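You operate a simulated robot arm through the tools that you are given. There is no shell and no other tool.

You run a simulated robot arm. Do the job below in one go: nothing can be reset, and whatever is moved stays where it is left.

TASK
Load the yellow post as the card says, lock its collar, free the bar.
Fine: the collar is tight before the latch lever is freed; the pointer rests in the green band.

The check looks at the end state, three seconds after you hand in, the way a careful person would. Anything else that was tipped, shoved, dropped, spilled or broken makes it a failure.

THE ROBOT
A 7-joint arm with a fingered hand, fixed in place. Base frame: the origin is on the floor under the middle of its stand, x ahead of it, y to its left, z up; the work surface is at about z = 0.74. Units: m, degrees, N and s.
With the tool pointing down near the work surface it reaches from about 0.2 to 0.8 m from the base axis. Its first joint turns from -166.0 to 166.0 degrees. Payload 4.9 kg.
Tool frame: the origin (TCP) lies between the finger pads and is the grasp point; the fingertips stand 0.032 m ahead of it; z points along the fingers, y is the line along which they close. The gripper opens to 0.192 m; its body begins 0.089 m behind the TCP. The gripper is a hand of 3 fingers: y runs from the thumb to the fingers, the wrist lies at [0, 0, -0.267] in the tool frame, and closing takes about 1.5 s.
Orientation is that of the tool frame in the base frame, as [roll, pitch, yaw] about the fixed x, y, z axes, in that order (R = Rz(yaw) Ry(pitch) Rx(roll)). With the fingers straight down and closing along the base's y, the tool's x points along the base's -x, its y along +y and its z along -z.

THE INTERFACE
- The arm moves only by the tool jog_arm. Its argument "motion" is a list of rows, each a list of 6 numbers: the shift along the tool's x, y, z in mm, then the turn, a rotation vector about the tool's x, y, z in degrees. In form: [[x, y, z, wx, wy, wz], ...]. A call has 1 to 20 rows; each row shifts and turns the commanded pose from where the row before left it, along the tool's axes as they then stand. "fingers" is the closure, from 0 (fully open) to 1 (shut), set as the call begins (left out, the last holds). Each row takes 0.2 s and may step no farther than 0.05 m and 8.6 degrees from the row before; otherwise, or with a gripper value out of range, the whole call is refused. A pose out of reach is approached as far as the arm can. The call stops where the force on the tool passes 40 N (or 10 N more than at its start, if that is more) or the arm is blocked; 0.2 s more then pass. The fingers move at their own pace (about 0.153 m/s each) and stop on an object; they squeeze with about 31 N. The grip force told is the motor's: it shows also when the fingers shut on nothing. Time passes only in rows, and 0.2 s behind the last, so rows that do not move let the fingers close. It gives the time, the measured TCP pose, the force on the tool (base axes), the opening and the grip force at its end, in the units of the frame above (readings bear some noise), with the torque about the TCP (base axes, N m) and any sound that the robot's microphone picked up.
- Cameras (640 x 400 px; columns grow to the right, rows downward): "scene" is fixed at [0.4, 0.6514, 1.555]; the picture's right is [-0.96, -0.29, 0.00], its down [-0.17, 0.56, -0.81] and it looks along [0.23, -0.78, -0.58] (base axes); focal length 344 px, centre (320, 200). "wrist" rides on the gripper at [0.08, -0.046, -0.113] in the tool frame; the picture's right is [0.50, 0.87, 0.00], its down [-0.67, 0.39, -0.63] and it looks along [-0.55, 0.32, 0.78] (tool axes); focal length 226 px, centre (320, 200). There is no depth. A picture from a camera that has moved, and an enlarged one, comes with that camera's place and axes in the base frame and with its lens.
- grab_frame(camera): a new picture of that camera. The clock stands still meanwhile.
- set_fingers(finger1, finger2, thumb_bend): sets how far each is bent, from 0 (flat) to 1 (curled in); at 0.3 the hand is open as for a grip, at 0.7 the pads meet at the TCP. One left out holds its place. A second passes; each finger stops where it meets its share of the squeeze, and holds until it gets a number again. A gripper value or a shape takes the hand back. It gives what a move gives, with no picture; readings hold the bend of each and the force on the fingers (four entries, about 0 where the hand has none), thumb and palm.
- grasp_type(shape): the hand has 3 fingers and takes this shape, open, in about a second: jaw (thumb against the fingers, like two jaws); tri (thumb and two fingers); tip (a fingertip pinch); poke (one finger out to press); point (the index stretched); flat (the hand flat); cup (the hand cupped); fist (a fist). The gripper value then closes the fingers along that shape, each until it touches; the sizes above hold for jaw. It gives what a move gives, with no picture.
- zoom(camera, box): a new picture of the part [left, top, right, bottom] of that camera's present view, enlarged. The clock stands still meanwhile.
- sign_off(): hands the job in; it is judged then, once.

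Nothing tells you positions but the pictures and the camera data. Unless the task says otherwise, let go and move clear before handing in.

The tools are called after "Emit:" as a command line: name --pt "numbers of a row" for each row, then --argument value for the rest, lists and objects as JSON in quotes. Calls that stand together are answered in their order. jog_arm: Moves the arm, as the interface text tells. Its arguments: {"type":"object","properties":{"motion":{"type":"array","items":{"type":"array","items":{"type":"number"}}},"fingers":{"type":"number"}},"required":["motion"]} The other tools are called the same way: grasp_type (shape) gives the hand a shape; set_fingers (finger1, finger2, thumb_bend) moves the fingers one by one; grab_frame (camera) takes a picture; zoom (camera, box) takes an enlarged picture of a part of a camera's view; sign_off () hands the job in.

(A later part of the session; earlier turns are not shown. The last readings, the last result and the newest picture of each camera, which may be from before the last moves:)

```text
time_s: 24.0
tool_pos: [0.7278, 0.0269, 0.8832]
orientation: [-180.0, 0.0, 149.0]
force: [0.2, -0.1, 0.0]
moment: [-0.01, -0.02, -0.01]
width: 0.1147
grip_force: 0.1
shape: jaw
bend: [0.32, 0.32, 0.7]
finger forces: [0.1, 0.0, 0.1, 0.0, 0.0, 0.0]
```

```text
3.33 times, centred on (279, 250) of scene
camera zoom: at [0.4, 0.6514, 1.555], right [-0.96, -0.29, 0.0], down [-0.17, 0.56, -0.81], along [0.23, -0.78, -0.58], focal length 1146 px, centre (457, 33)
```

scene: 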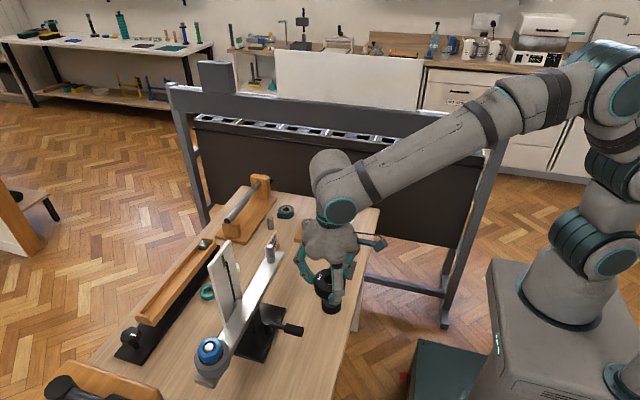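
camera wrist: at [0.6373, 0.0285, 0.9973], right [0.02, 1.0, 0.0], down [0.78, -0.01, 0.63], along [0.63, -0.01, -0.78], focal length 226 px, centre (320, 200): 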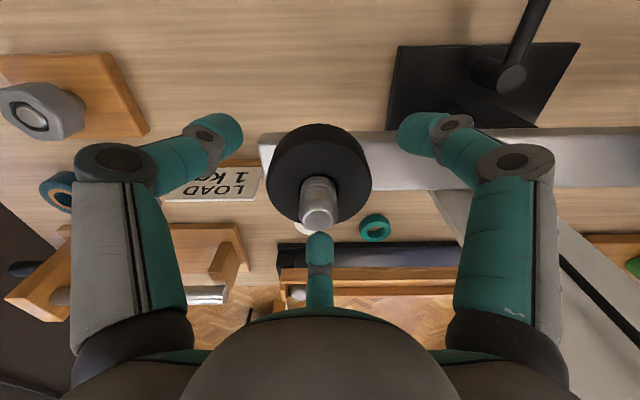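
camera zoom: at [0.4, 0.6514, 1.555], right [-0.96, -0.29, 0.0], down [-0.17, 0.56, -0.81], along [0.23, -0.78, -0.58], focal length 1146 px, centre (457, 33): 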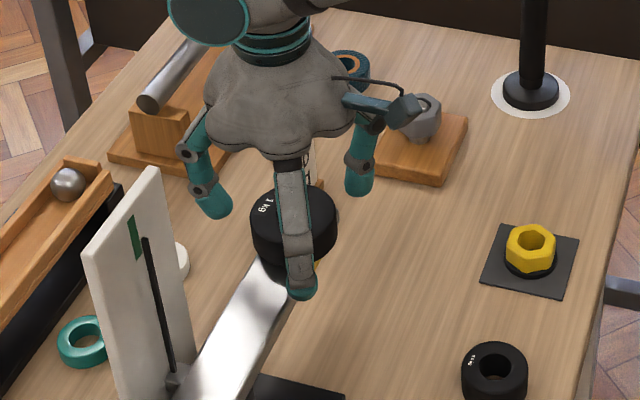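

The ring is seated on the bar and released. I'll rise straight up, then take a clear look at it and head for the yellow collar.

Emit:
jog_arm --pt "0 0 -10 0 0 0" --pt "0 0 -20 0 0 0" --pt "0 0 -40 0 0 0" --pt "0 0 -40 0 0 0" --pt "0 0 -20 0 0 0" --pt "30 -18 0 0 0 0" --pt "35 -22 0 0 0 0" --pt "35 -22 0 0 0 0" --pt "35 -22 0 0 0 0" --pt "25 -15 0 0 0 0" --pt "0 0 0 0 0 0"

Emit:
grab_frame --camera "wrist"

Emit:
zoom --camera "scene" --box '[217, 190, 377, 310]'

```text
time_s: 26.4
tool_pos: [0.5407, 0.0244, 1.0125]
orientation: [-179.9, 0.0, 148.9]
force: [-0.6, 0.0, -0.3]
moment: [0.0, -0.01, -0.01]
width: 0.1148
grip_force: 0.1
shape: jaw
bend: [0.32, 0.32, 0.7]
finger forces: [0.1, 0.0, 0.0, 0.0, 0.0, 0.0]
```

```text
taken
camera wrist: at [0.4489, 0.0272, 1.127], right [0.02, 1.0, 0.0], down [0.78, -0.01, 0.63], along [0.63, -0.01, -0.78], focal length 226 px, centre (320, 200)
```

wrist: 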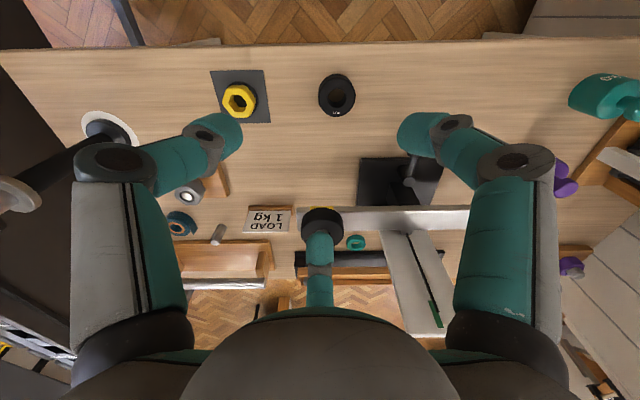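

```text
3.33 times, centred on (297, 250) of scene
camera zoom: at [0.4, 0.6514, 1.555], right [-0.96, -0.29, 0.0], down [-0.17, 0.56, -0.81], along [0.23, -0.78, -0.58], focal length 1146 px, centre (397, 33)
```

zoom: 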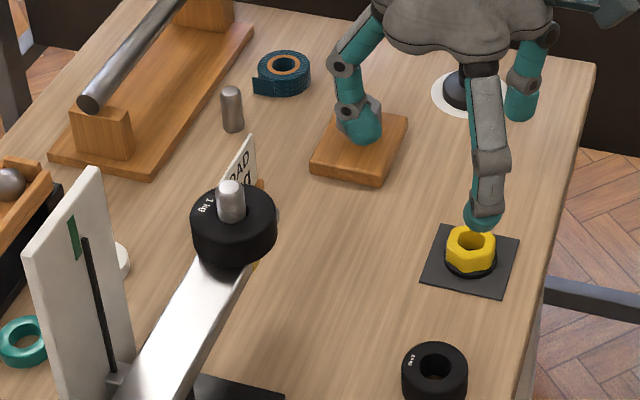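

The 1 kg ring sits flat on the yellow end. Next I'll go above the yellow collar and look at its hex orientation.

Emit:
jog_arm --pt "-16 -24.6 0 0 0 0" --pt "-16 -24.6 0 0 0 0" --pt "-16 -24.6 20 0 0 0" --pt "-17 -24.8 30 0 0 0" --pt "0 0 30 0 0 0" --pt "0 0 0 0 0 0"

Emit:
grab_frame --camera "wrist"

Emit:
zoom --camera "wrist" --box '[270, 70, 370, 150]'

Emit:
zoom --camera "scene" --box '[310, 235, 374, 275]'

```text
time_s: 27.8
tool_pos: [0.546, -0.0951, 0.9321]
orientation: [180.0, 0.0, 149.0]
force: [-0.6, 0.2, 0.0]
moment: [0.0, -0.01, -0.02]
width: 0.1145
grip_force: 0.1
shape: jaw
bend: [0.32, 0.32, 0.7]
finger forces: [0.0, 0.1, 0.1, 0.0, 0.1, 0.0]
```

```text
taken
camera wrist: at [0.4537, -0.0923, 1.0465], right [0.02, 1.0, 0.0], down [0.78, -0.01, 0.63], along [0.63, -0.01, -0.78], focal length 226 px, centre (320, 200)
```

wrist: 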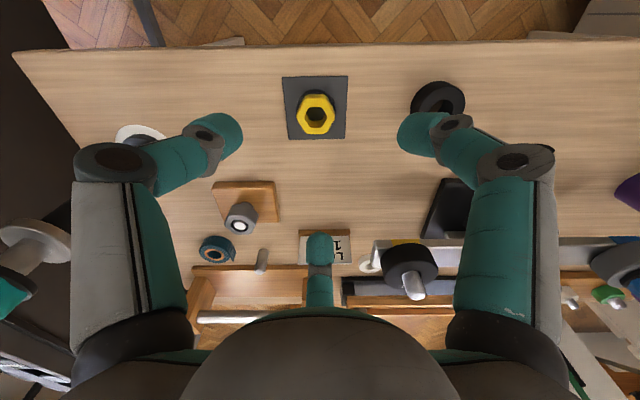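

```text
5.00 times, centred on (320, 110) of wrist
camera zoom: at [0.4537, -0.0923, 1.0465], right [0.02, 1.0, 0.0], down [0.78, -0.01, 0.63], along [0.63, -0.01, -0.78], focal length 1130 px, centre (320, 650)
```

zoom: 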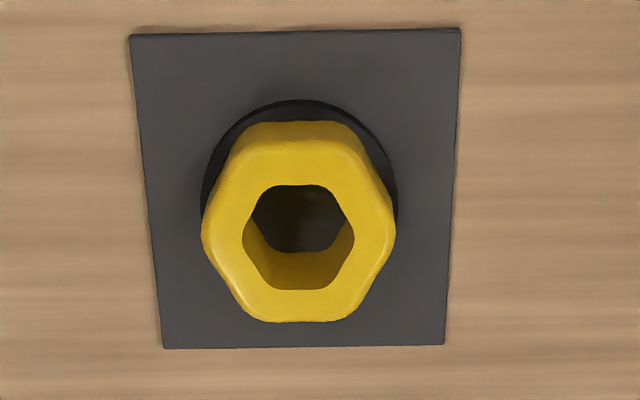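

```text
10.00 times, centred on (342, 255) of scene
camera zoom: at [0.4, 0.6514, 1.555], right [-0.96, -0.29, 0.0], down [-0.17, 0.56, -0.81], along [0.23, -0.78, -0.58], focal length 3437 px, centre (100, -350)
```

zoom: 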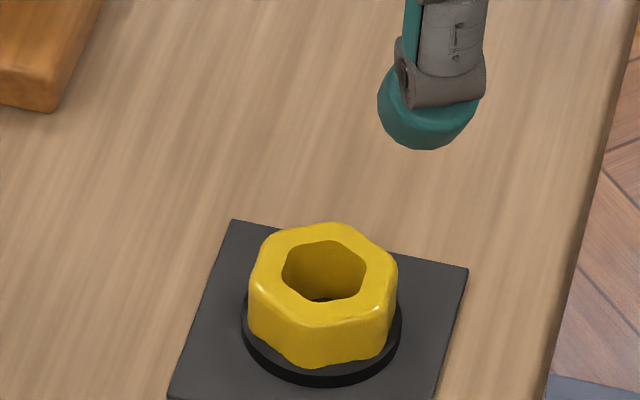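

The collar's flats match my three finger directions exactly; it sits at about (0.549, -0.100), top near z 0.77. Before gripping I'll turn the hand 120° counter-clockwise, which gives the same flat match, so there is plenty of clockwise travel left for screwing.

Emit:
jog_arm --pt "-5.3 -3.0 0 0 0 0" --pt "0 0 0 0 0 -8" --pt "0 0 0 0 0 -8" --pt "0 0 0 0 0 -8" --pt "0 0 0 0 0 -8" --pt "0 0 0 0 0 -8" --pt "0 0 0 0 0 -8" --pt "0 0 0 0 0 -8" --pt "0 0 0 0 0 -8" --pt "0 0 0 0 0 -8" --pt "0 0 0 0 0 -8" --pt "0 0 0 0 0 -8" --pt "0 0 0 0 0 -8" --pt "0 0 0 0 0 -8" --pt "0 0 0 0 0 -8" --pt "0 0 0 0 0 -8" --pt "0 0 0 0 0 0"

Emit:
grab_frame --camera "wrist"

Emit:
grab_frame --camera "scene"

```text
time_s: 31.4
tool_pos: [0.5437, -0.0554, 0.9243]
orientation: [-179.6, -2.6, -92.9]
force: [0.6, -0.7, 1.2]
moment: [-0.02, 0.03, 0.04]
width: 0.115
grip_force: 0.0
shape: jaw
bend: [0.32, 0.32, 0.7]
finger forces: [0.1, 0.0, 0.0, 0.0, 0.1, 0.1]
out of reach, approached as far as the arm can: row 15, 16
```

```text
taken
camera wrist: at [0.5849, -0.1324, 1.0415], right [-0.89, -0.46, 0.02], down [-0.36, 0.72, 0.6], along [-0.28, 0.53, -0.8], focal length 226 px, centre (320, 200)
```

wrist: 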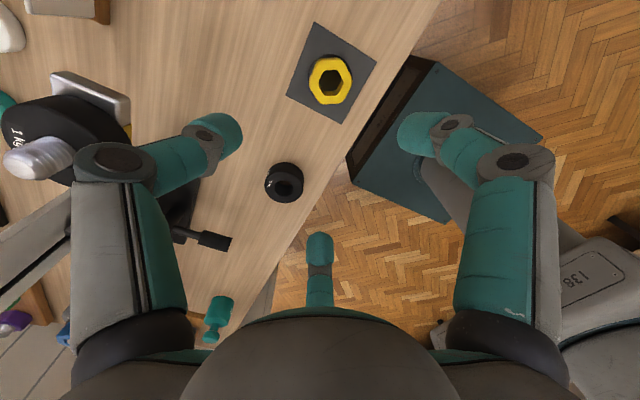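

```text
taken
```

scene: 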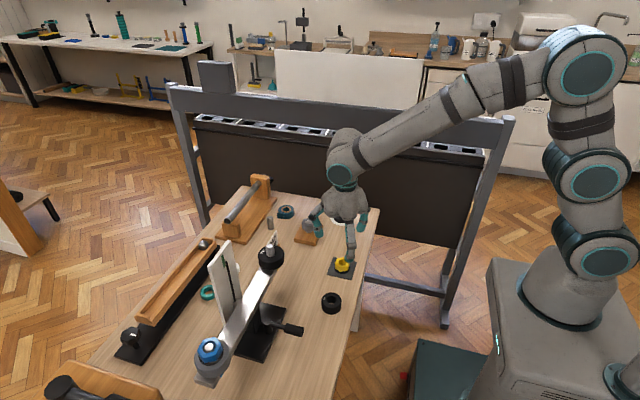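

The wrist limit is near yaw 255 here, so I'll use the 60° alternative (yaw 209), which matches the opposite flats. Rotating back and checking the pose.

Emit:
jog_arm --pt "0 0 0 0 0 7.5" --pt "0 0 0 0 0 7.5" --pt "0 0 0 0 0 7.5" --pt "0 0 0 0 0 7.5" --pt "0 0 0 0 0 7.5" --pt "0 0 0 0 0 7.5" --pt "0 0 0 0 0 7.5" --pt "0 0 0 0 0 7.5" --pt "0 0 0 0 0 0" --pt "0 0 0 0 0 0"

Emit:
grab_frame --camera "wrist"

```text
time_s: 33.6
tool_pos: [0.5446, -0.056, 0.9237]
orientation: [-177.6, -0.9, -153.1]
force: [0.0, 0.3, 0.2]
moment: [0.0, 0.0, 0.01]
width: 0.1152
grip_force: 0.1
shape: jaw
bend: [0.32, 0.32, 0.7]
finger forces: [0.0, 0.1, 0.0, 0.0, 0.0, 0.0]
```

```text
taken
camera wrist: at [0.4933, -0.1276, 1.0411], right [-0.84, 0.54, -0.03], down [0.42, 0.68, 0.6], along [0.35, 0.49, -0.8], focal length 226 px, centre (320, 200)
```

wrist: 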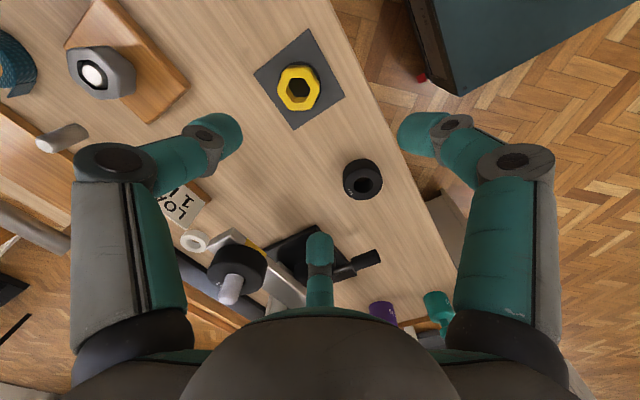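

The hand came back slightly tilted (about 2.4°), so I'll level it, set yaw 209 and centre over the collar at the same height.

Emit:
jog_arm --pt "0 0 0 -2.4 -0.9 -2.1" --pt "8.7 -20.2 0 0 0 0" --pt "8.7 -20.2 0 0 0 0" --pt "0 0 0 0 0 0" --pt "0 0 0 0 0 0"

Emit:
zoom --camera "wrist" --box '[270, 70, 370, 150]'

```text
time_s: 34.8
tool_pos: [0.5464, -0.1011, 0.9234]
orientation: [-180.0, -0.1, -151.0]
force: [-0.2, 0.1, 1.1]
moment: [-0.01, -0.02, 0.02]
width: 0.1147
grip_force: 0.1
shape: jaw
bend: [0.32, 0.32, 0.7]
finger forces: [0.1, 0.1, 0.0, 0.1, 0.0, 0.1]
```

```text
5.00 times, centred on (320, 110) of wrist
camera zoom: at [0.5007, -0.1791, 1.0383], right [-0.86, 0.51, 0.0], down [0.4, 0.67, 0.63], along [0.32, 0.54, -0.78], focal length 1130 px, centre (320, 650)
```

zoom: 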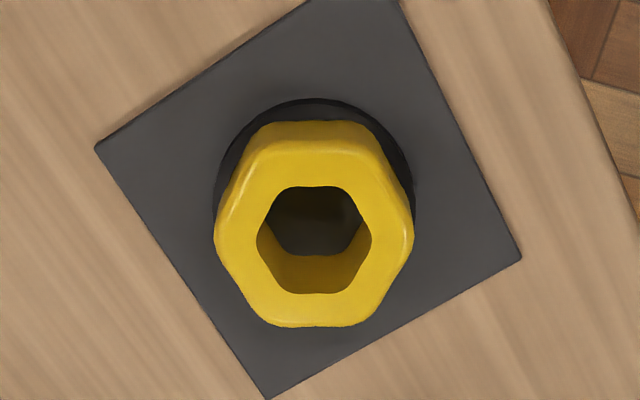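

Well aligned; 1.5 mm sideways correction needed. I'll apply it and descend to grip height (TCP about z 0.787).

Emit:
jog_arm --pt "-0.8 -1.3 30 0 0 0" --pt "0 0 35 0 0 0" --pt "0 0 30 0 0 0" --pt "0 0 15 0 0 0" --pt "0 0 10 0 0 0" --pt "0 0 0 0 0 0"

Emit:
zoom --camera "wrist" --box '[220, 90, 420, 250]'

Emit:
zoom --camera "scene" --box '[302, 220, 382, 290]'

```text
time_s: 36.2
tool_pos: [0.549, -0.1003, 0.8051]
orientation: [179.9, -0.1, -150.9]
force: [-0.8, 0.3, 0.2]
moment: [-0.01, -0.02, 0.03]
width: 0.1149
grip_force: 0.1
shape: jaw
bend: [0.32, 0.32, 0.7]
finger forces: [0.1, 0.1, 0.0, 0.0, 0.1, 0.0]
```

```text
2.50 times, centred on (320, 170) of wrist
camera zoom: at [0.5024, -0.1794, 0.9177], right [-0.86, 0.51, 0.0], down [0.4, 0.67, 0.63], along [0.32, 0.54, -0.78], focal length 565 px, centre (320, 275)
```

zoom: 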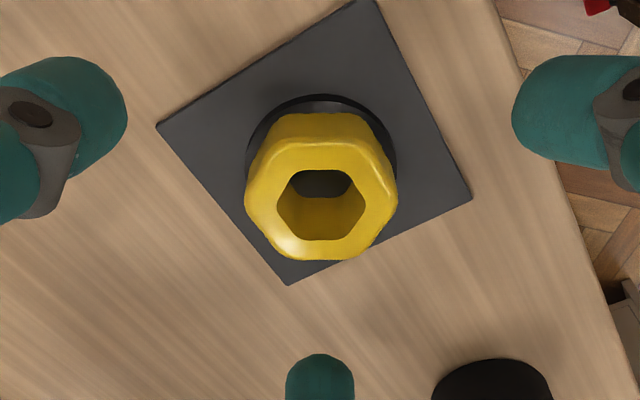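

```text
5.71 times, centred on (342, 255) of scene
camera zoom: at [0.4, 0.6514, 1.555], right [-0.96, -0.29, 0.0], down [-0.17, 0.56, -0.81], along [0.23, -0.78, -0.58], focal length 1964 px, centre (194, -114)
```

zoom: 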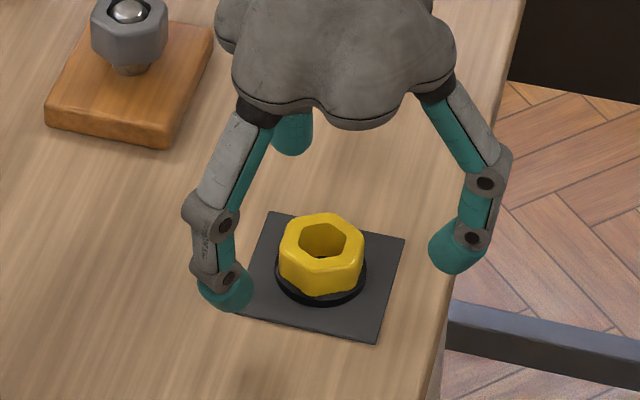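

The collar is centred. I'll lower 18 mm and close.

Emit:
jog_arm --pt "0 0 8 0 0 0" --pt "0 0 6 0 0 0" --pt "0 0 4 0 0 0" --pt "0 0 0 0 0 0"

Emit:
jog_arm --pt "0 0 0 0 0 0" --pt "0 0 0 0 0 0" --pt "0 0 0 0 0 0" --pt "0 0 0 0 0 0" --pt "0 0 0 0 0 0" --pt "0 0 0 0 0 0" --pt "0 0 0 0 0 0" --pt "0 0 0 0 0 0" --fingers 1

Emit:
zoom --camera "wrist" --box '[220, 90, 420, 250]'

Emit:
zoom --camera "scene" --box '[302, 220, 382, 290]'

```text
time_s: 37.2
tool_pos: [0.5492, -0.101, 0.7857]
orientation: [-180.0, -0.1, -151.0]
force: [-0.2, 0.3, 0.4]
moment: [-0.01, -0.01, -0.02]
width: 0.115
grip_force: 0.1
shape: jaw
bend: [0.32, 0.32, 0.7]
finger forces: [0.0, 0.1, 0.1, 0.1, 0.1, 0.1]
```

```text
time_s: 39.0
tool_pos: [0.5496, -0.101, 0.7869]
orientation: [180.0, 0.0, -151.0]
force: [-0.3, -0.8, 0.4]
moment: [-0.02, 0.01, -0.03]
width: 0.0393
grip_force: 30.3
shape: jaw
bend: [0.77, 0.78, 0.7]
finger forces: [28.0, 27.4, 0.0, 0.0, 27.0, 0.0]
```

```text
2.50 times, centred on (320, 170) of wrist
camera zoom: at [0.5021, -0.179, 0.8998], right [-0.86, 0.51, 0.0], down [0.4, 0.67, 0.63], along [0.32, 0.54, -0.78], focal length 565 px, centre (320, 275)
```

zoom: 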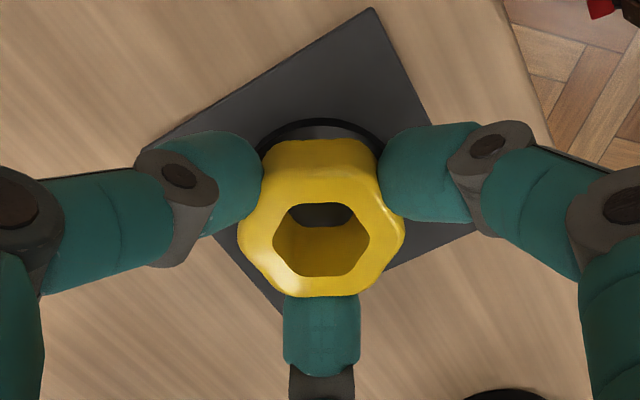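

```text
5.71 times, centred on (342, 255) of scene
camera zoom: at [0.4, 0.6514, 1.555], right [-0.96, -0.29, 0.0], down [-0.17, 0.56, -0.81], along [0.23, -0.78, -0.58], focal length 1964 px, centre (194, -114)
```

zoom: 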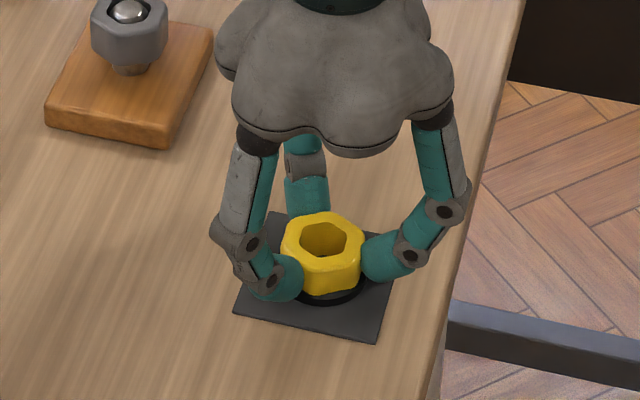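

The collar is held on three flats. I'll lift it and carry it high to above the post.

Emit:
jog_arm --pt "0 0 -5 0 0 0" --pt "0 0 -15 0 0 0" --pt "0 0 -30 0 0 0" --pt "0 0 -40 0 0 0" --pt "0 0 -40 0 0 0" --pt "0 0 -40 0 0 0" --pt "0 0 -25 0 0 0" --pt "-20 2.1 0 0 0 0" --pt "-32 3.4 0 0 0 0" --pt "-32 3.4 0 0 0 0" --pt "-32 3.4 0 0 0 0" --pt "-32 3.4 0 0 0 0" --pt "-32 3.4 0 0 0 0" --pt "-24 2.5 0 0 0 0" --pt "-15.7 1.5 0 0 0 0" --pt "0 0 0 0 0 0" --pt "0 0 0 0 0 0"

Emit:
grab_frame --camera "wrist"

Emit:
zoom --camera "scene" --box '[217, 170, 341, 280]'

```text
time_s: 42.6
tool_pos: [0.7309, 0.0269, 0.9805]
orientation: [179.9, -0.1, -150.8]
force: [0.4, -0.2, 0.7]
moment: [0.02, 0.02, 0.02]
width: 0.0395
grip_force: 30.7
shape: jaw
bend: [0.77, 0.78, 0.7]
finger forces: [28.0, 27.3, 0.0, 0.0, 27.0, 0.0]
```

```text
taken
camera wrist: at [0.6832, -0.0516, 1.0948], right [-0.86, 0.51, 0.0], down [0.4, 0.67, 0.63], along [0.32, 0.54, -0.78], focal length 226 px, centre (320, 200)
```

wrist: 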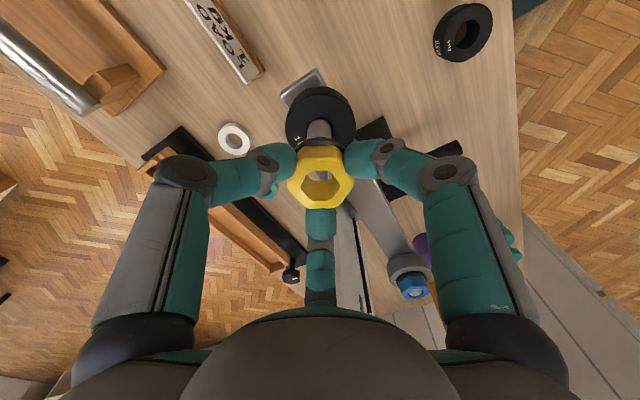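

```text
3.64 times, centred on (279, 225) of scene
camera zoom: at [0.4, 0.6514, 1.555], right [-0.96, -0.29, 0.0], down [-0.17, 0.56, -0.81], along [0.23, -0.78, -0.58], focal length 1250 px, centre (469, 109)
```

zoom: 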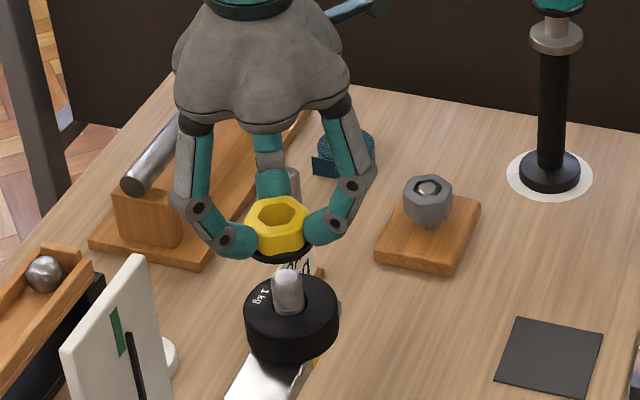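

The collar (with its black flange) hangs above the post. Zooming in to align.

Emit:
zoom --camera "wrist" --box '[270, 80, 370, 220]'

Emit:
zoom --camera "scene" --box '[246, 215, 310, 275]'

```text
2.86 times, centred on (320, 150) of wrist
camera zoom: at [0.6832, -0.0516, 1.0948], right [-0.86, 0.51, 0.0], down [0.4, 0.67, 0.63], along [0.32, 0.54, -0.78], focal length 646 px, centre (320, 343)
```

zoom: 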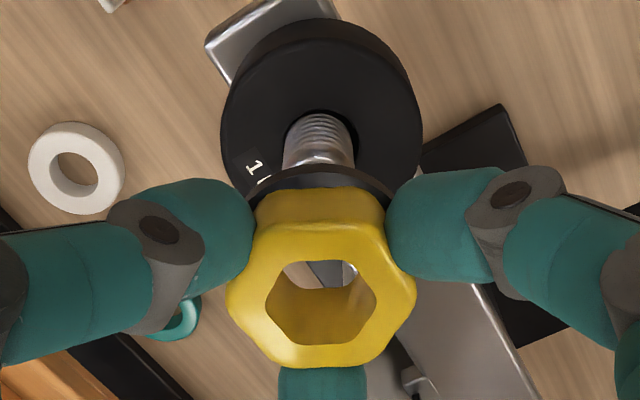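

```text
6.67 times, centred on (278, 245) of scene
camera zoom: at [0.4, 0.6514, 1.555], right [-0.96, -0.29, 0.0], down [-0.17, 0.56, -0.81], along [0.23, -0.78, -0.58], focal length 2291 px, centre (600, -100)
```

zoom: 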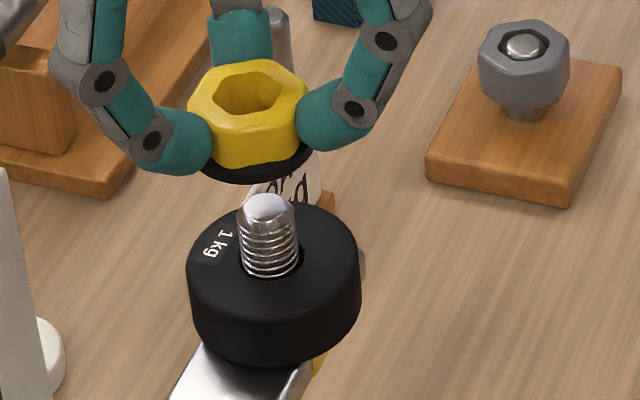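

The collar is about 3 mm too far along the wrist camera's forward direction. I'll correct that, lower to just above the post tip, and check again.

Emit:
jog_arm --pt "2.4 -1.4 0 0 0 0" --pt "0 0 10 0 0 0" --pt "0 0 10 0 0 0" --pt "0 0 5 0 0 0" --pt "0 0 0 0 0 0" --pt "0 0 0 0 0 0"

Emit:
zoom --camera "wrist" --box '[280, 130, 360, 210]'

Emit:
zoom --camera "scene" --box '[246, 215, 310, 275]'

```text
time_s: 44.0
tool_pos: [0.7297, 0.0248, 0.9546]
orientation: [-180.0, -0.1, -150.9]
force: [0.2, -1.0, -1.2]
moment: [-0.01, 0.0, 0.05]
width: 0.0396
grip_force: 30.9
shape: jaw
bend: [0.77, 0.78, 0.7]
finger forces: [28.0, 27.4, 0.1, 0.0, 26.9, 0.0]
```

```text
5.00 times, centred on (320, 170) of wrist
camera zoom: at [0.6815, -0.0543, 1.0698], right [-0.86, 0.51, 0.0], down [0.4, 0.67, 0.63], along [0.32, 0.54, -0.78], focal length 1130 px, centre (320, 350)
```

zoom: 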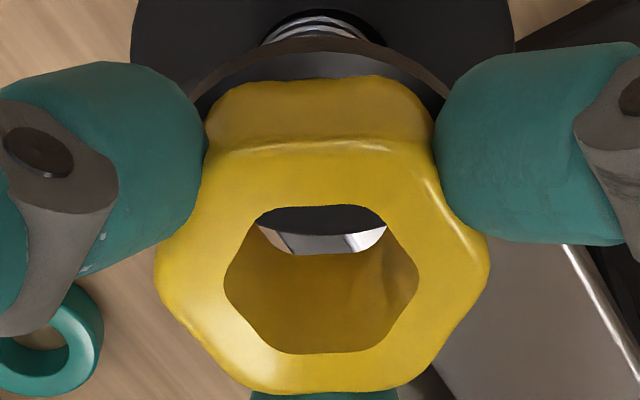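

```text
6.67 times, centred on (278, 245) of scene
camera zoom: at [0.4, 0.6514, 1.555], right [-0.96, -0.29, 0.0], down [-0.17, 0.56, -0.81], along [0.23, -0.78, -0.58], focal length 2291 px, centre (600, -100)
```

zoom: 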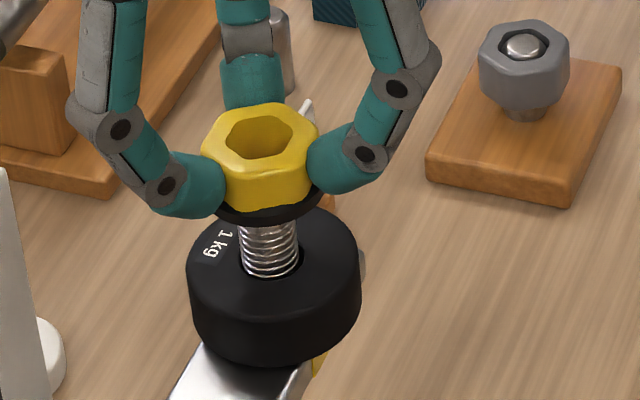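

Now the collar lines up with the post in both views. I'll lower gently until the thread is felt or the collar slides on.

Emit:
jog_arm --pt "0 0 3 0 0 0" --pt "0 0 2 0 0 0" --pt "0 0 2 0 0 0" --pt "0 0 2 0 0 0" --pt "0 0 1 0 0 0" --pt "0 0 0 0 0 0"

Emit:
zoom --camera "wrist" --box '[280, 130, 360, 210]'

Emit:
zoom --camera "scene" --box '[246, 215, 310, 275]'

```text
time_s: 45.4
tool_pos: [0.7297, 0.0235, 0.9454]
orientation: [-180.0, -0.1, -150.9]
force: [0.5, 0.3, -0.5]
moment: [0.02, -0.02, -0.02]
width: 0.0394
grip_force: 30.7
shape: jaw
bend: [0.77, 0.78, 0.7]
finger forces: [28.0, 27.4, 0.0, 0.0, 27.1, 0.1]
```

```text
5.00 times, centred on (320, 170) of wrist
camera zoom: at [0.6816, -0.0548, 1.0594], right [-0.86, 0.51, 0.0], down [0.4, 0.67, 0.63], along [0.32, 0.54, -0.78], focal length 1130 px, centre (320, 350)
```

zoom: 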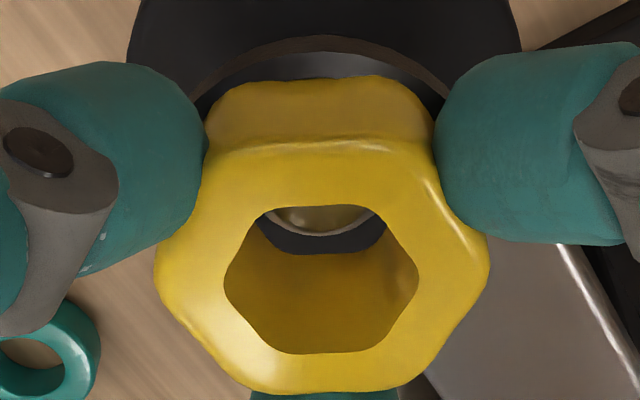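

```text
6.67 times, centred on (278, 245) of scene
camera zoom: at [0.4, 0.6514, 1.555], right [-0.96, -0.29, 0.0], down [-0.17, 0.56, -0.81], along [0.23, -0.78, -0.58], focal length 2291 px, centre (600, -100)
```

zoom: 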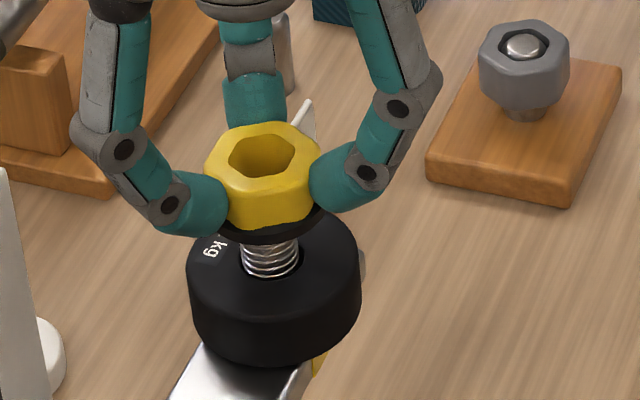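

The post tip shows centred through the collar's hole. Continuing down in 1 mm steps.

Emit:
jog_arm --pt "0 0 1.5 0 0 0" --pt "0 0 1.5 0 0 0" --pt "0 0 1 0 0 0" --pt "0 0 1 0 0 0" --pt "0 0 1 0 0 0" --pt "0 0 1 0 0 0" --pt "0 0 0 0 0 0"

Emit:
zoom --camera "wrist" --box '[280, 130, 360, 210]'

Emit:
zoom --camera "scene" --box '[246, 215, 310, 275]'

```text
time_s: 47.0
tool_pos: [0.7294, 0.0239, 0.9386]
orientation: [-179.9, 0.0, -151.0]
force: [0.0, -0.5, -0.5]
moment: [0.0, -0.03, 0.01]
width: 0.0396
grip_force: 30.8
shape: jaw
bend: [0.77, 0.78, 0.7]
finger forces: [27.9, 27.5, 0.0, 0.0, 27.1, 0.0]
```

```text
5.00 times, centred on (320, 170) of wrist
camera zoom: at [0.6815, -0.0545, 1.053], right [-0.86, 0.51, 0.0], down [0.4, 0.67, 0.63], along [0.32, 0.54, -0.78], focal length 1130 px, centre (320, 350)
```

zoom: 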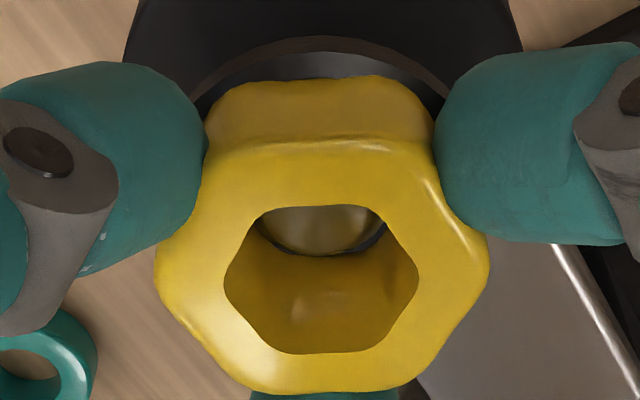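

```text
6.67 times, centred on (278, 245) of scene
camera zoom: at [0.4, 0.6514, 1.555], right [-0.96, -0.29, 0.0], down [-0.17, 0.56, -0.81], along [0.23, -0.78, -0.58], focal length 2291 px, centre (600, -100)
```

zoom: 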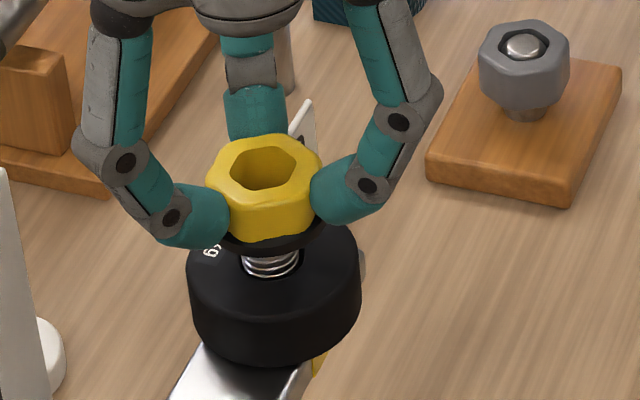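

The post is inside the collar by about 9 mm with no contact. I'll nudge 1 mm to recentre and keep lowering while watching the forces.

Emit:
jog_arm --pt "-0.9 0.5 0 0 0 0" --pt "0 0 1.5 0 0 0" --pt "0 0 1.5 0 0 0" --pt "0 0 1.5 0 0 0" --pt "0 0 1.5 0 0 0" --pt "0 0 1.5 0 0 0" --pt "0 0 1.5 0 0 0" --pt "0 0 0 0 0 0"

Emit:
zoom --camera "wrist" --box '[280, 130, 360, 210]'

Emit:
zoom --camera "scene" --box '[246, 215, 310, 275]'

```text
time_s: 48.8
tool_pos: [0.7284, 0.0238, 0.9299]
orientation: [180.0, 0.0, -150.9]
force: [0.1, 0.2, 0.1]
moment: [-0.01, -0.02, -0.02]
width: 0.0394
grip_force: 30.7
shape: jaw
bend: [0.77, 0.78, 0.7]
finger forces: [28.0, 27.3, 0.0, 0.1, 27.0, 0.0]
```

```text
5.00 times, centred on (320, 170) of wrist
camera zoom: at [0.6822, -0.0534, 1.0438], right [-0.86, 0.51, 0.0], down [0.4, 0.67, 0.63], along [0.32, 0.54, -0.78], focal length 1130 px, centre (320, 350)
```

zoom: 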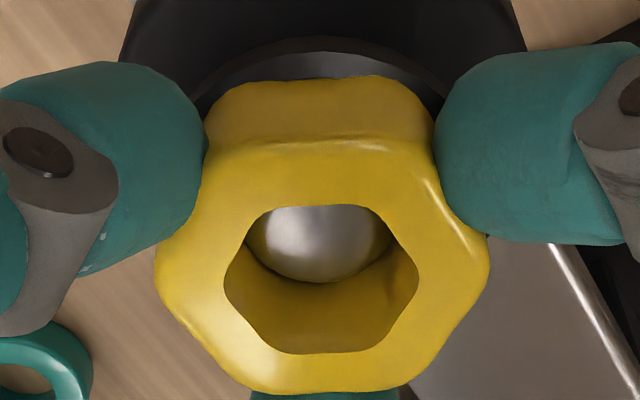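

```text
6.67 times, centred on (278, 245) of scene
camera zoom: at [0.4, 0.6514, 1.555], right [-0.96, -0.29, 0.0], down [-0.17, 0.56, -0.81], along [0.23, -0.78, -0.58], focal length 2291 px, centre (600, -100)
```

zoom: 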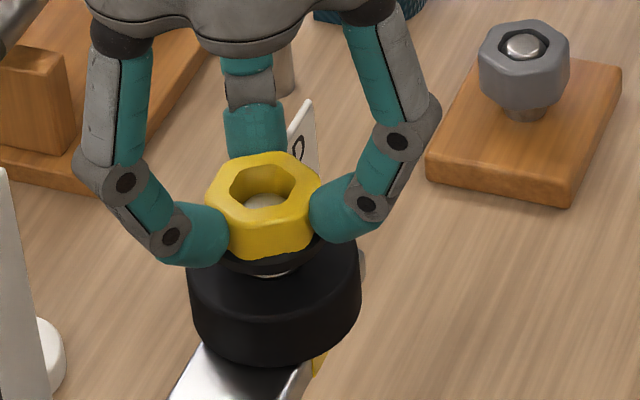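

Still free. Continuing toward the ring.

Emit:
jog_arm --pt "0 0 1.5 0 0 0" --pt "0 0 1.5 0 0 0" --pt "0 0 1.5 0 0 0" --pt "0 0 1.5 0 0 0" --pt "0 0 1.5 0 0 0" --pt "0 0 1.5 0 0 0" --pt "0 0 0 0 0 0"

Emit:
zoom --camera "wrist" --box '[280, 130, 360, 210]'

Emit:
zoom --camera "scene" --box '[246, 215, 310, 275]'

```text
time_s: 50.4
tool_pos: [0.73, 0.024, 0.9221]
orientation: [-180.0, -0.1, -150.9]
force: [0.7, 0.5, -1.6]
moment: [-0.1, -0.07, 0.05]
width: 0.0395
grip_force: 31.2
shape: jaw
bend: [0.77, 0.78, 0.7]
finger forces: [27.8, 27.6, 0.0, 0.0, 27.4, 0.0]
```

```text
5.00 times, centred on (320, 170) of wrist
camera zoom: at [0.6824, -0.0539, 1.0346], right [-0.86, 0.51, 0.0], down [0.4, 0.67, 0.63], along [0.32, 0.54, -0.78], focal length 1130 px, centre (320, 350)
```

zoom: 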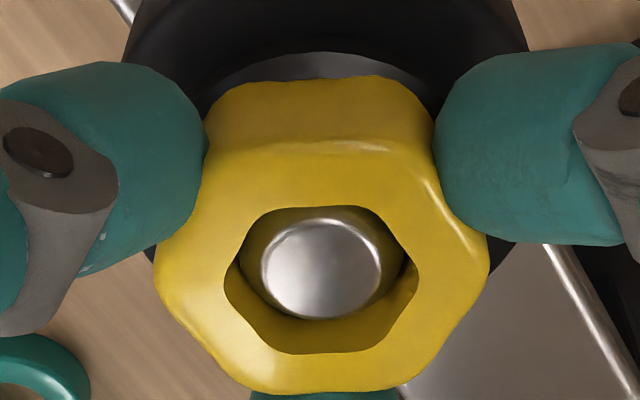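

```text
6.67 times, centred on (278, 245) of scene
camera zoom: at [0.4, 0.6514, 1.555], right [-0.96, -0.29, 0.0], down [-0.17, 0.56, -0.81], along [0.23, -0.78, -0.58], focal length 2291 px, centre (600, -100)
```

zoom: 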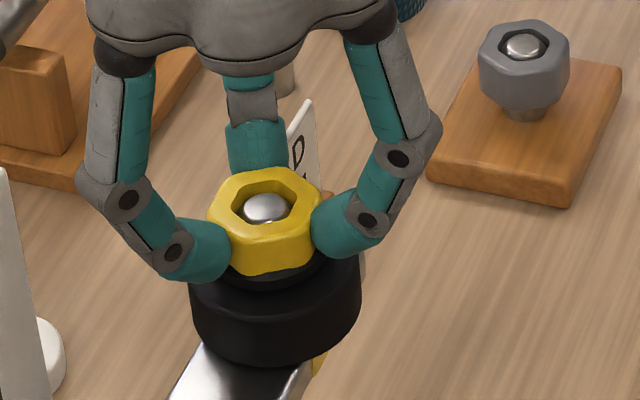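

The collar is centred on the post and still coming down freely. I'll continue in 1 mm steps until it meets the ring or the thread.

Emit:
jog_arm --pt "0 0 1 0 0 0" --pt "0 0 1 0 0 0" --pt "0 0 1 0 0 0" --pt "0 0 0 0 0 0"

```text
time_s: 51.4
tool_pos: [0.7294, 0.0239, 0.9189]
orientation: [-180.0, 0.0, -151.0]
force: [0.5, -2.3, 5.5]
moment: [-0.13, -0.07, -0.03]
width: 0.0395
grip_force: 30.4
shape: jaw
bend: [0.77, 0.78, 0.7]
finger forces: [28.6, 27.5, 0.0, 0.1, 29.8, 0.0]
```

Contact: 5.5 N upward. Let me look whether the flange is on the ring or on the thread.

Emit:
zoom --camera "scene" --box '[252, 235, 292, 270]'

Emit:
zoom --camera "wrist" --box '[280, 130, 360, 210]'

Emit:
zoom --camera "scene" --box '[190, 330, 230, 370]'

```text
11.43 times, centred on (272, 252) of scene
camera zoom: at [0.4, 0.6514, 1.555], right [-0.96, -0.29, 0.0], down [-0.17, 0.56, -0.81], along [0.23, -0.78, -0.58], focal length 3928 px, centre (869, -400)
```

zoom: 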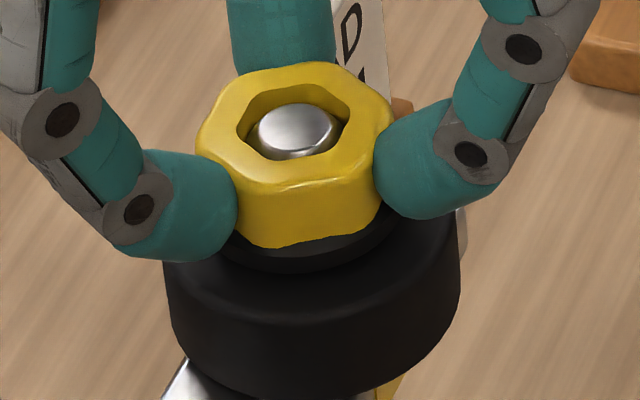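

```text
5.00 times, centred on (320, 170) of wrist
camera zoom: at [0.6823, -0.0539, 1.0327], right [-0.86, 0.51, 0.0], down [0.4, 0.67, 0.63], along [0.32, 0.54, -0.78], focal length 1130 px, centre (320, 350)
```

zoom: 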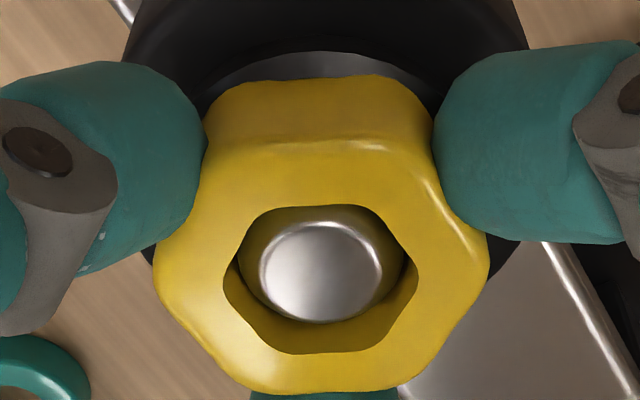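

```text
10.00 times, centred on (210, 350) of scene
camera zoom: at [0.4, 0.6514, 1.555], right [-0.96, -0.29, 0.0], down [-0.17, 0.56, -0.81], along [0.23, -0.78, -0.58], focal length 3437 px, centre (1420, -1300)
```

zoom: 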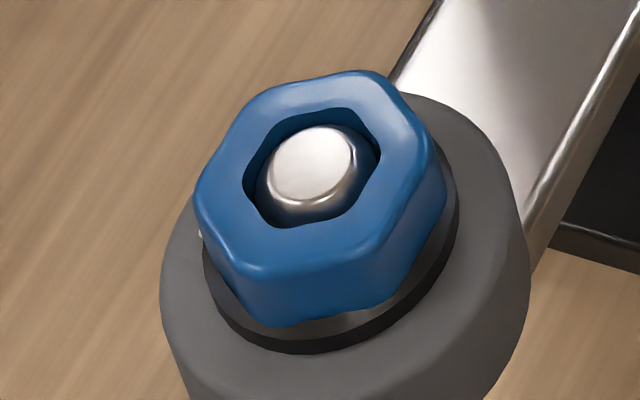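

The flange is still several mm above the ring and the thread has been met. I'll start turning clockwise (seen from above) with a slight downward push.

Emit:
jog_arm --pt "0 0 0 0 0 5" --pt "0 0 0 0 0 7" --pt "0 0 0.1 0 0 8" --pt "0 0 0.1 0 0 8" --pt "0 0 0.1 0 0 8" --pt "0 0 0.1 0 0 8" --pt "0 0 0 0 0 0"

Emit:
zoom --camera "scene" --box '[252, 235, 292, 270]'

Emit:
zoom --camera "wrist" --box '[280, 130, 360, 210]'

```text
time_s: 53.0
tool_pos: [0.7302, 0.0251, 0.9183]
orientation: [180.0, 0.0, 165.0]
force: [0.4, -2.7, 13.4]
moment: [-0.13, 0.04, -0.01]
width: 0.0396
grip_force: 31.0
shape: jaw
bend: [0.77, 0.78, 0.7]
finger forces: [30.8, 29.1, 0.0, 0.0, 30.9, 0.0]
```

```text
11.43 times, centred on (272, 252) of scene
camera zoom: at [0.4, 0.6514, 1.555], right [-0.96, -0.29, 0.0], down [-0.17, 0.56, -0.81], along [0.23, -0.78, -0.58], focal length 3928 px, centre (869, -400)
```

zoom: 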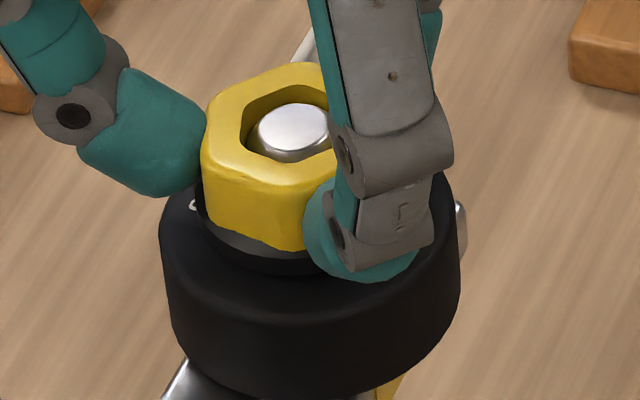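

```text
5.00 times, centred on (320, 170) of wrist
camera zoom: at [0.6405, 0.0015, 1.0318], right [-0.26, 0.97, 0.0], down [0.75, 0.2, 0.63], along [0.61, 0.16, -0.78], focal length 1130 px, centre (320, 350)
```

zoom: 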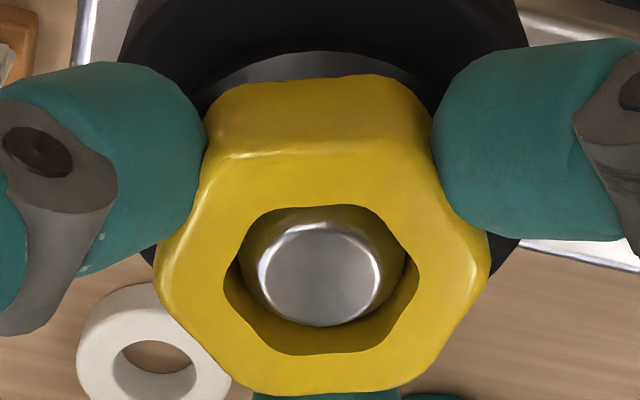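

The collar turns; it's pressing at about 13 N with no torque yet. I'll keep turning without extra push and see whether the thread draws it down.

Emit:
jog_arm --pt "0 0 0 0 0 8" --pt "0 0 0 0 0 8" --pt "0 0 0 0 0 8" --pt "0 0 0 0 0 8" --pt "0 0 0 0 0 8" --pt "0 0 0 0 0 0"

Emit:
zoom --camera "wrist" --box '[280, 130, 360, 210]'

Emit:
zoom --camera "scene" --box '[227, 190, 317, 280]'

```text
time_s: 54.4
tool_pos: [0.7301, 0.0255, 0.9179]
orientation: [-179.9, 0.0, 125.0]
force: [1.4, 0.0, 12.3]
moment: [0.02, 0.03, -0.01]
width: 0.0394
grip_force: 31.1
shape: jaw
bend: [0.77, 0.78, 0.7]
finger forces: [32.3, 29.8, 0.0, 0.0, 29.1, 0.0]
```

```text
5.00 times, centred on (320, 170) of wrist
camera zoom: at [0.6458, 0.0642, 1.0315], right [0.42, 0.91, 0.0], down [0.7, -0.33, 0.63], along [0.57, -0.27, -0.78], focal length 1130 px, centre (320, 350)
```

zoom: 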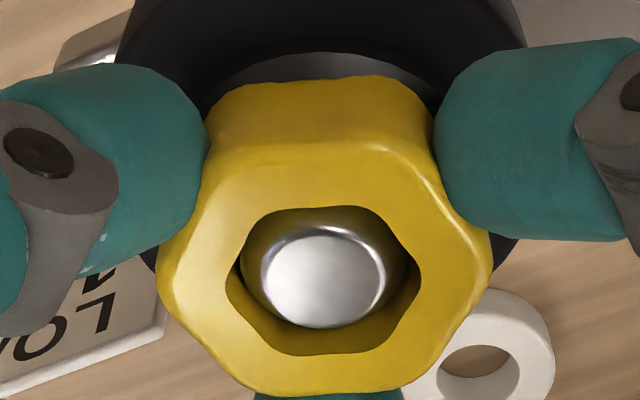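

```text
4.44 times, centred on (272, 235) of scene
camera zoom: at [0.4, 0.6514, 1.555], right [-0.96, -0.29, 0.0], down [-0.17, 0.56, -0.81], along [0.23, -0.78, -0.58], focal length 1528 px, centre (533, 44)
```

zoom: 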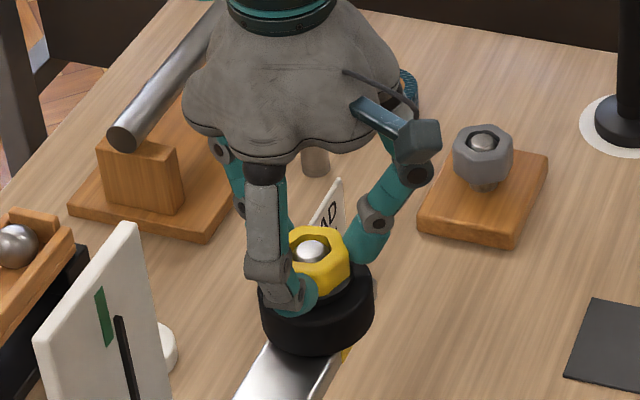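

It continues to turn smoothly (84° so far). I'll go on about 48° more.

Emit:
jog_arm --pt "0 0 0 0 0 8" --pt "0 0 0 0 0 8" --pt "0 0 0 0 0 8" --pt "0 0 0 0 0 8" --pt "0 0 0 0 0 8" --pt "0 0 0 0 0 8" --pt "0 0 0 0 0 0"

Emit:
zoom --camera "wrist" --box '[280, 130, 360, 210]'

Emit:
zoom --camera "scene" --box '[227, 190, 317, 280]'

```text
time_s: 56.0
tool_pos: [0.7277, 0.0244, 0.9178]
orientation: [180.0, 0.0, 77.0]
force: [1.8, 5.5, 9.1]
moment: [0.22, -0.03, -0.04]
width: 0.0398
grip_force: 31.0
shape: jaw
bend: [0.77, 0.78, 0.7]
finger forces: [34.9, 27.0, 0.1, 0.0, 29.0, 0.0]
```

```text
5.00 times, centred on (320, 170) of wrist
camera zoom: at [0.7022, 0.1135, 1.0312], right [0.96, 0.29, 0.0], down [0.23, -0.74, 0.63], along [0.18, -0.6, -0.78], focal length 1130 px, centre (320, 350)
```

zoom: 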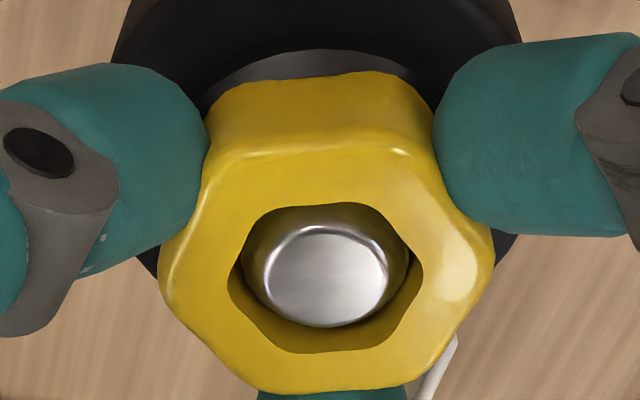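

```text
4.44 times, centred on (272, 235) of scene
camera zoom: at [0.4, 0.6514, 1.555], right [-0.96, -0.29, 0.0], down [-0.17, 0.56, -0.81], along [0.23, -0.78, -0.58], focal length 1528 px, centre (533, 44)
```

zoom: 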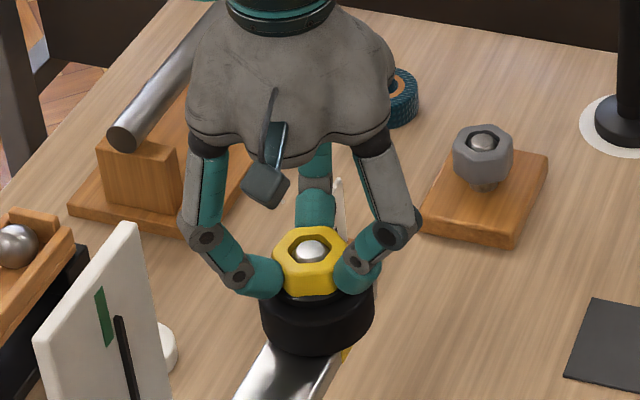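

The collar is being drawn down (push force falling with no z command), with the total turn about 132°. Time to regrasp: I'll open slightly, check clearance, then rotate back 180°.

Emit:
jog_arm --pt "0 0 0 0 0 0" --pt "0 0 0 0 0 0" --pt "0 0 0 0 0 0" --pt "0 0 0 0 0 0" --fingers 0.6

Emit:
grab_frame --camera "wrist"

Emit:
zoom --camera "scene" --box '[227, 190, 317, 280]'

```text
time_s: 57.0
tool_pos: [0.7292, 0.0248, 0.9172]
orientation: [-179.8, 0.2, 77.1]
force: [0.7, -0.4, 0.8]
moment: [-0.03, 0.01, 0.03]
width: 0.0763
grip_force: 0.0
shape: jaw
bend: [0.42, 0.42, 0.7]
finger forces: [0.0, 0.0, 0.0, 0.0, 0.1, 0.0]
```

```text
taken
camera wrist: at [0.702, 0.1132, 1.0307], right [0.96, 0.29, 0.0], down [0.23, -0.74, 0.63], along [0.18, -0.6, -0.78], focal length 226 px, centre (320, 200)
```

wrist: 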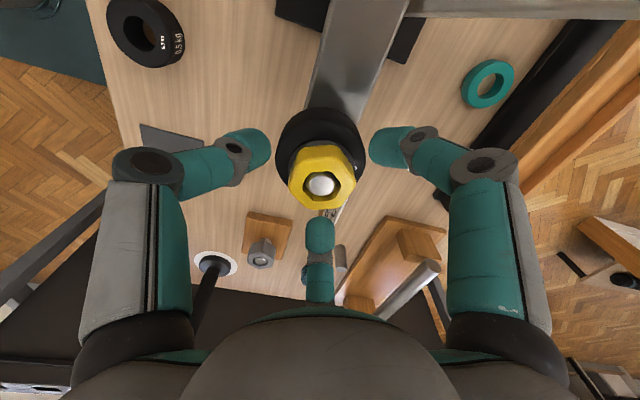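

```text
4.44 times, centred on (272, 235) of scene
camera zoom: at [0.4, 0.6514, 1.555], right [-0.96, -0.29, 0.0], down [-0.17, 0.56, -0.81], along [0.23, -0.78, -0.58], focal length 1528 px, centre (533, 44)
```

zoom: 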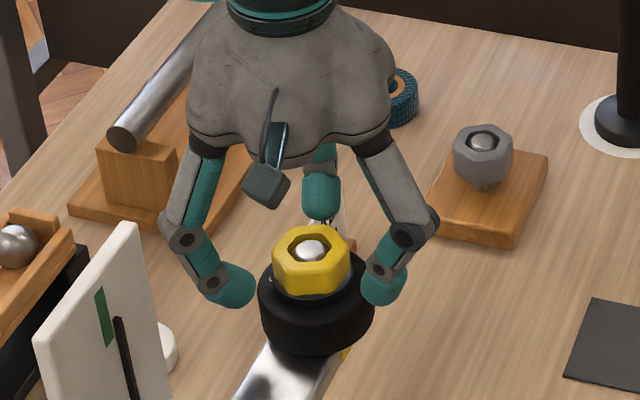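

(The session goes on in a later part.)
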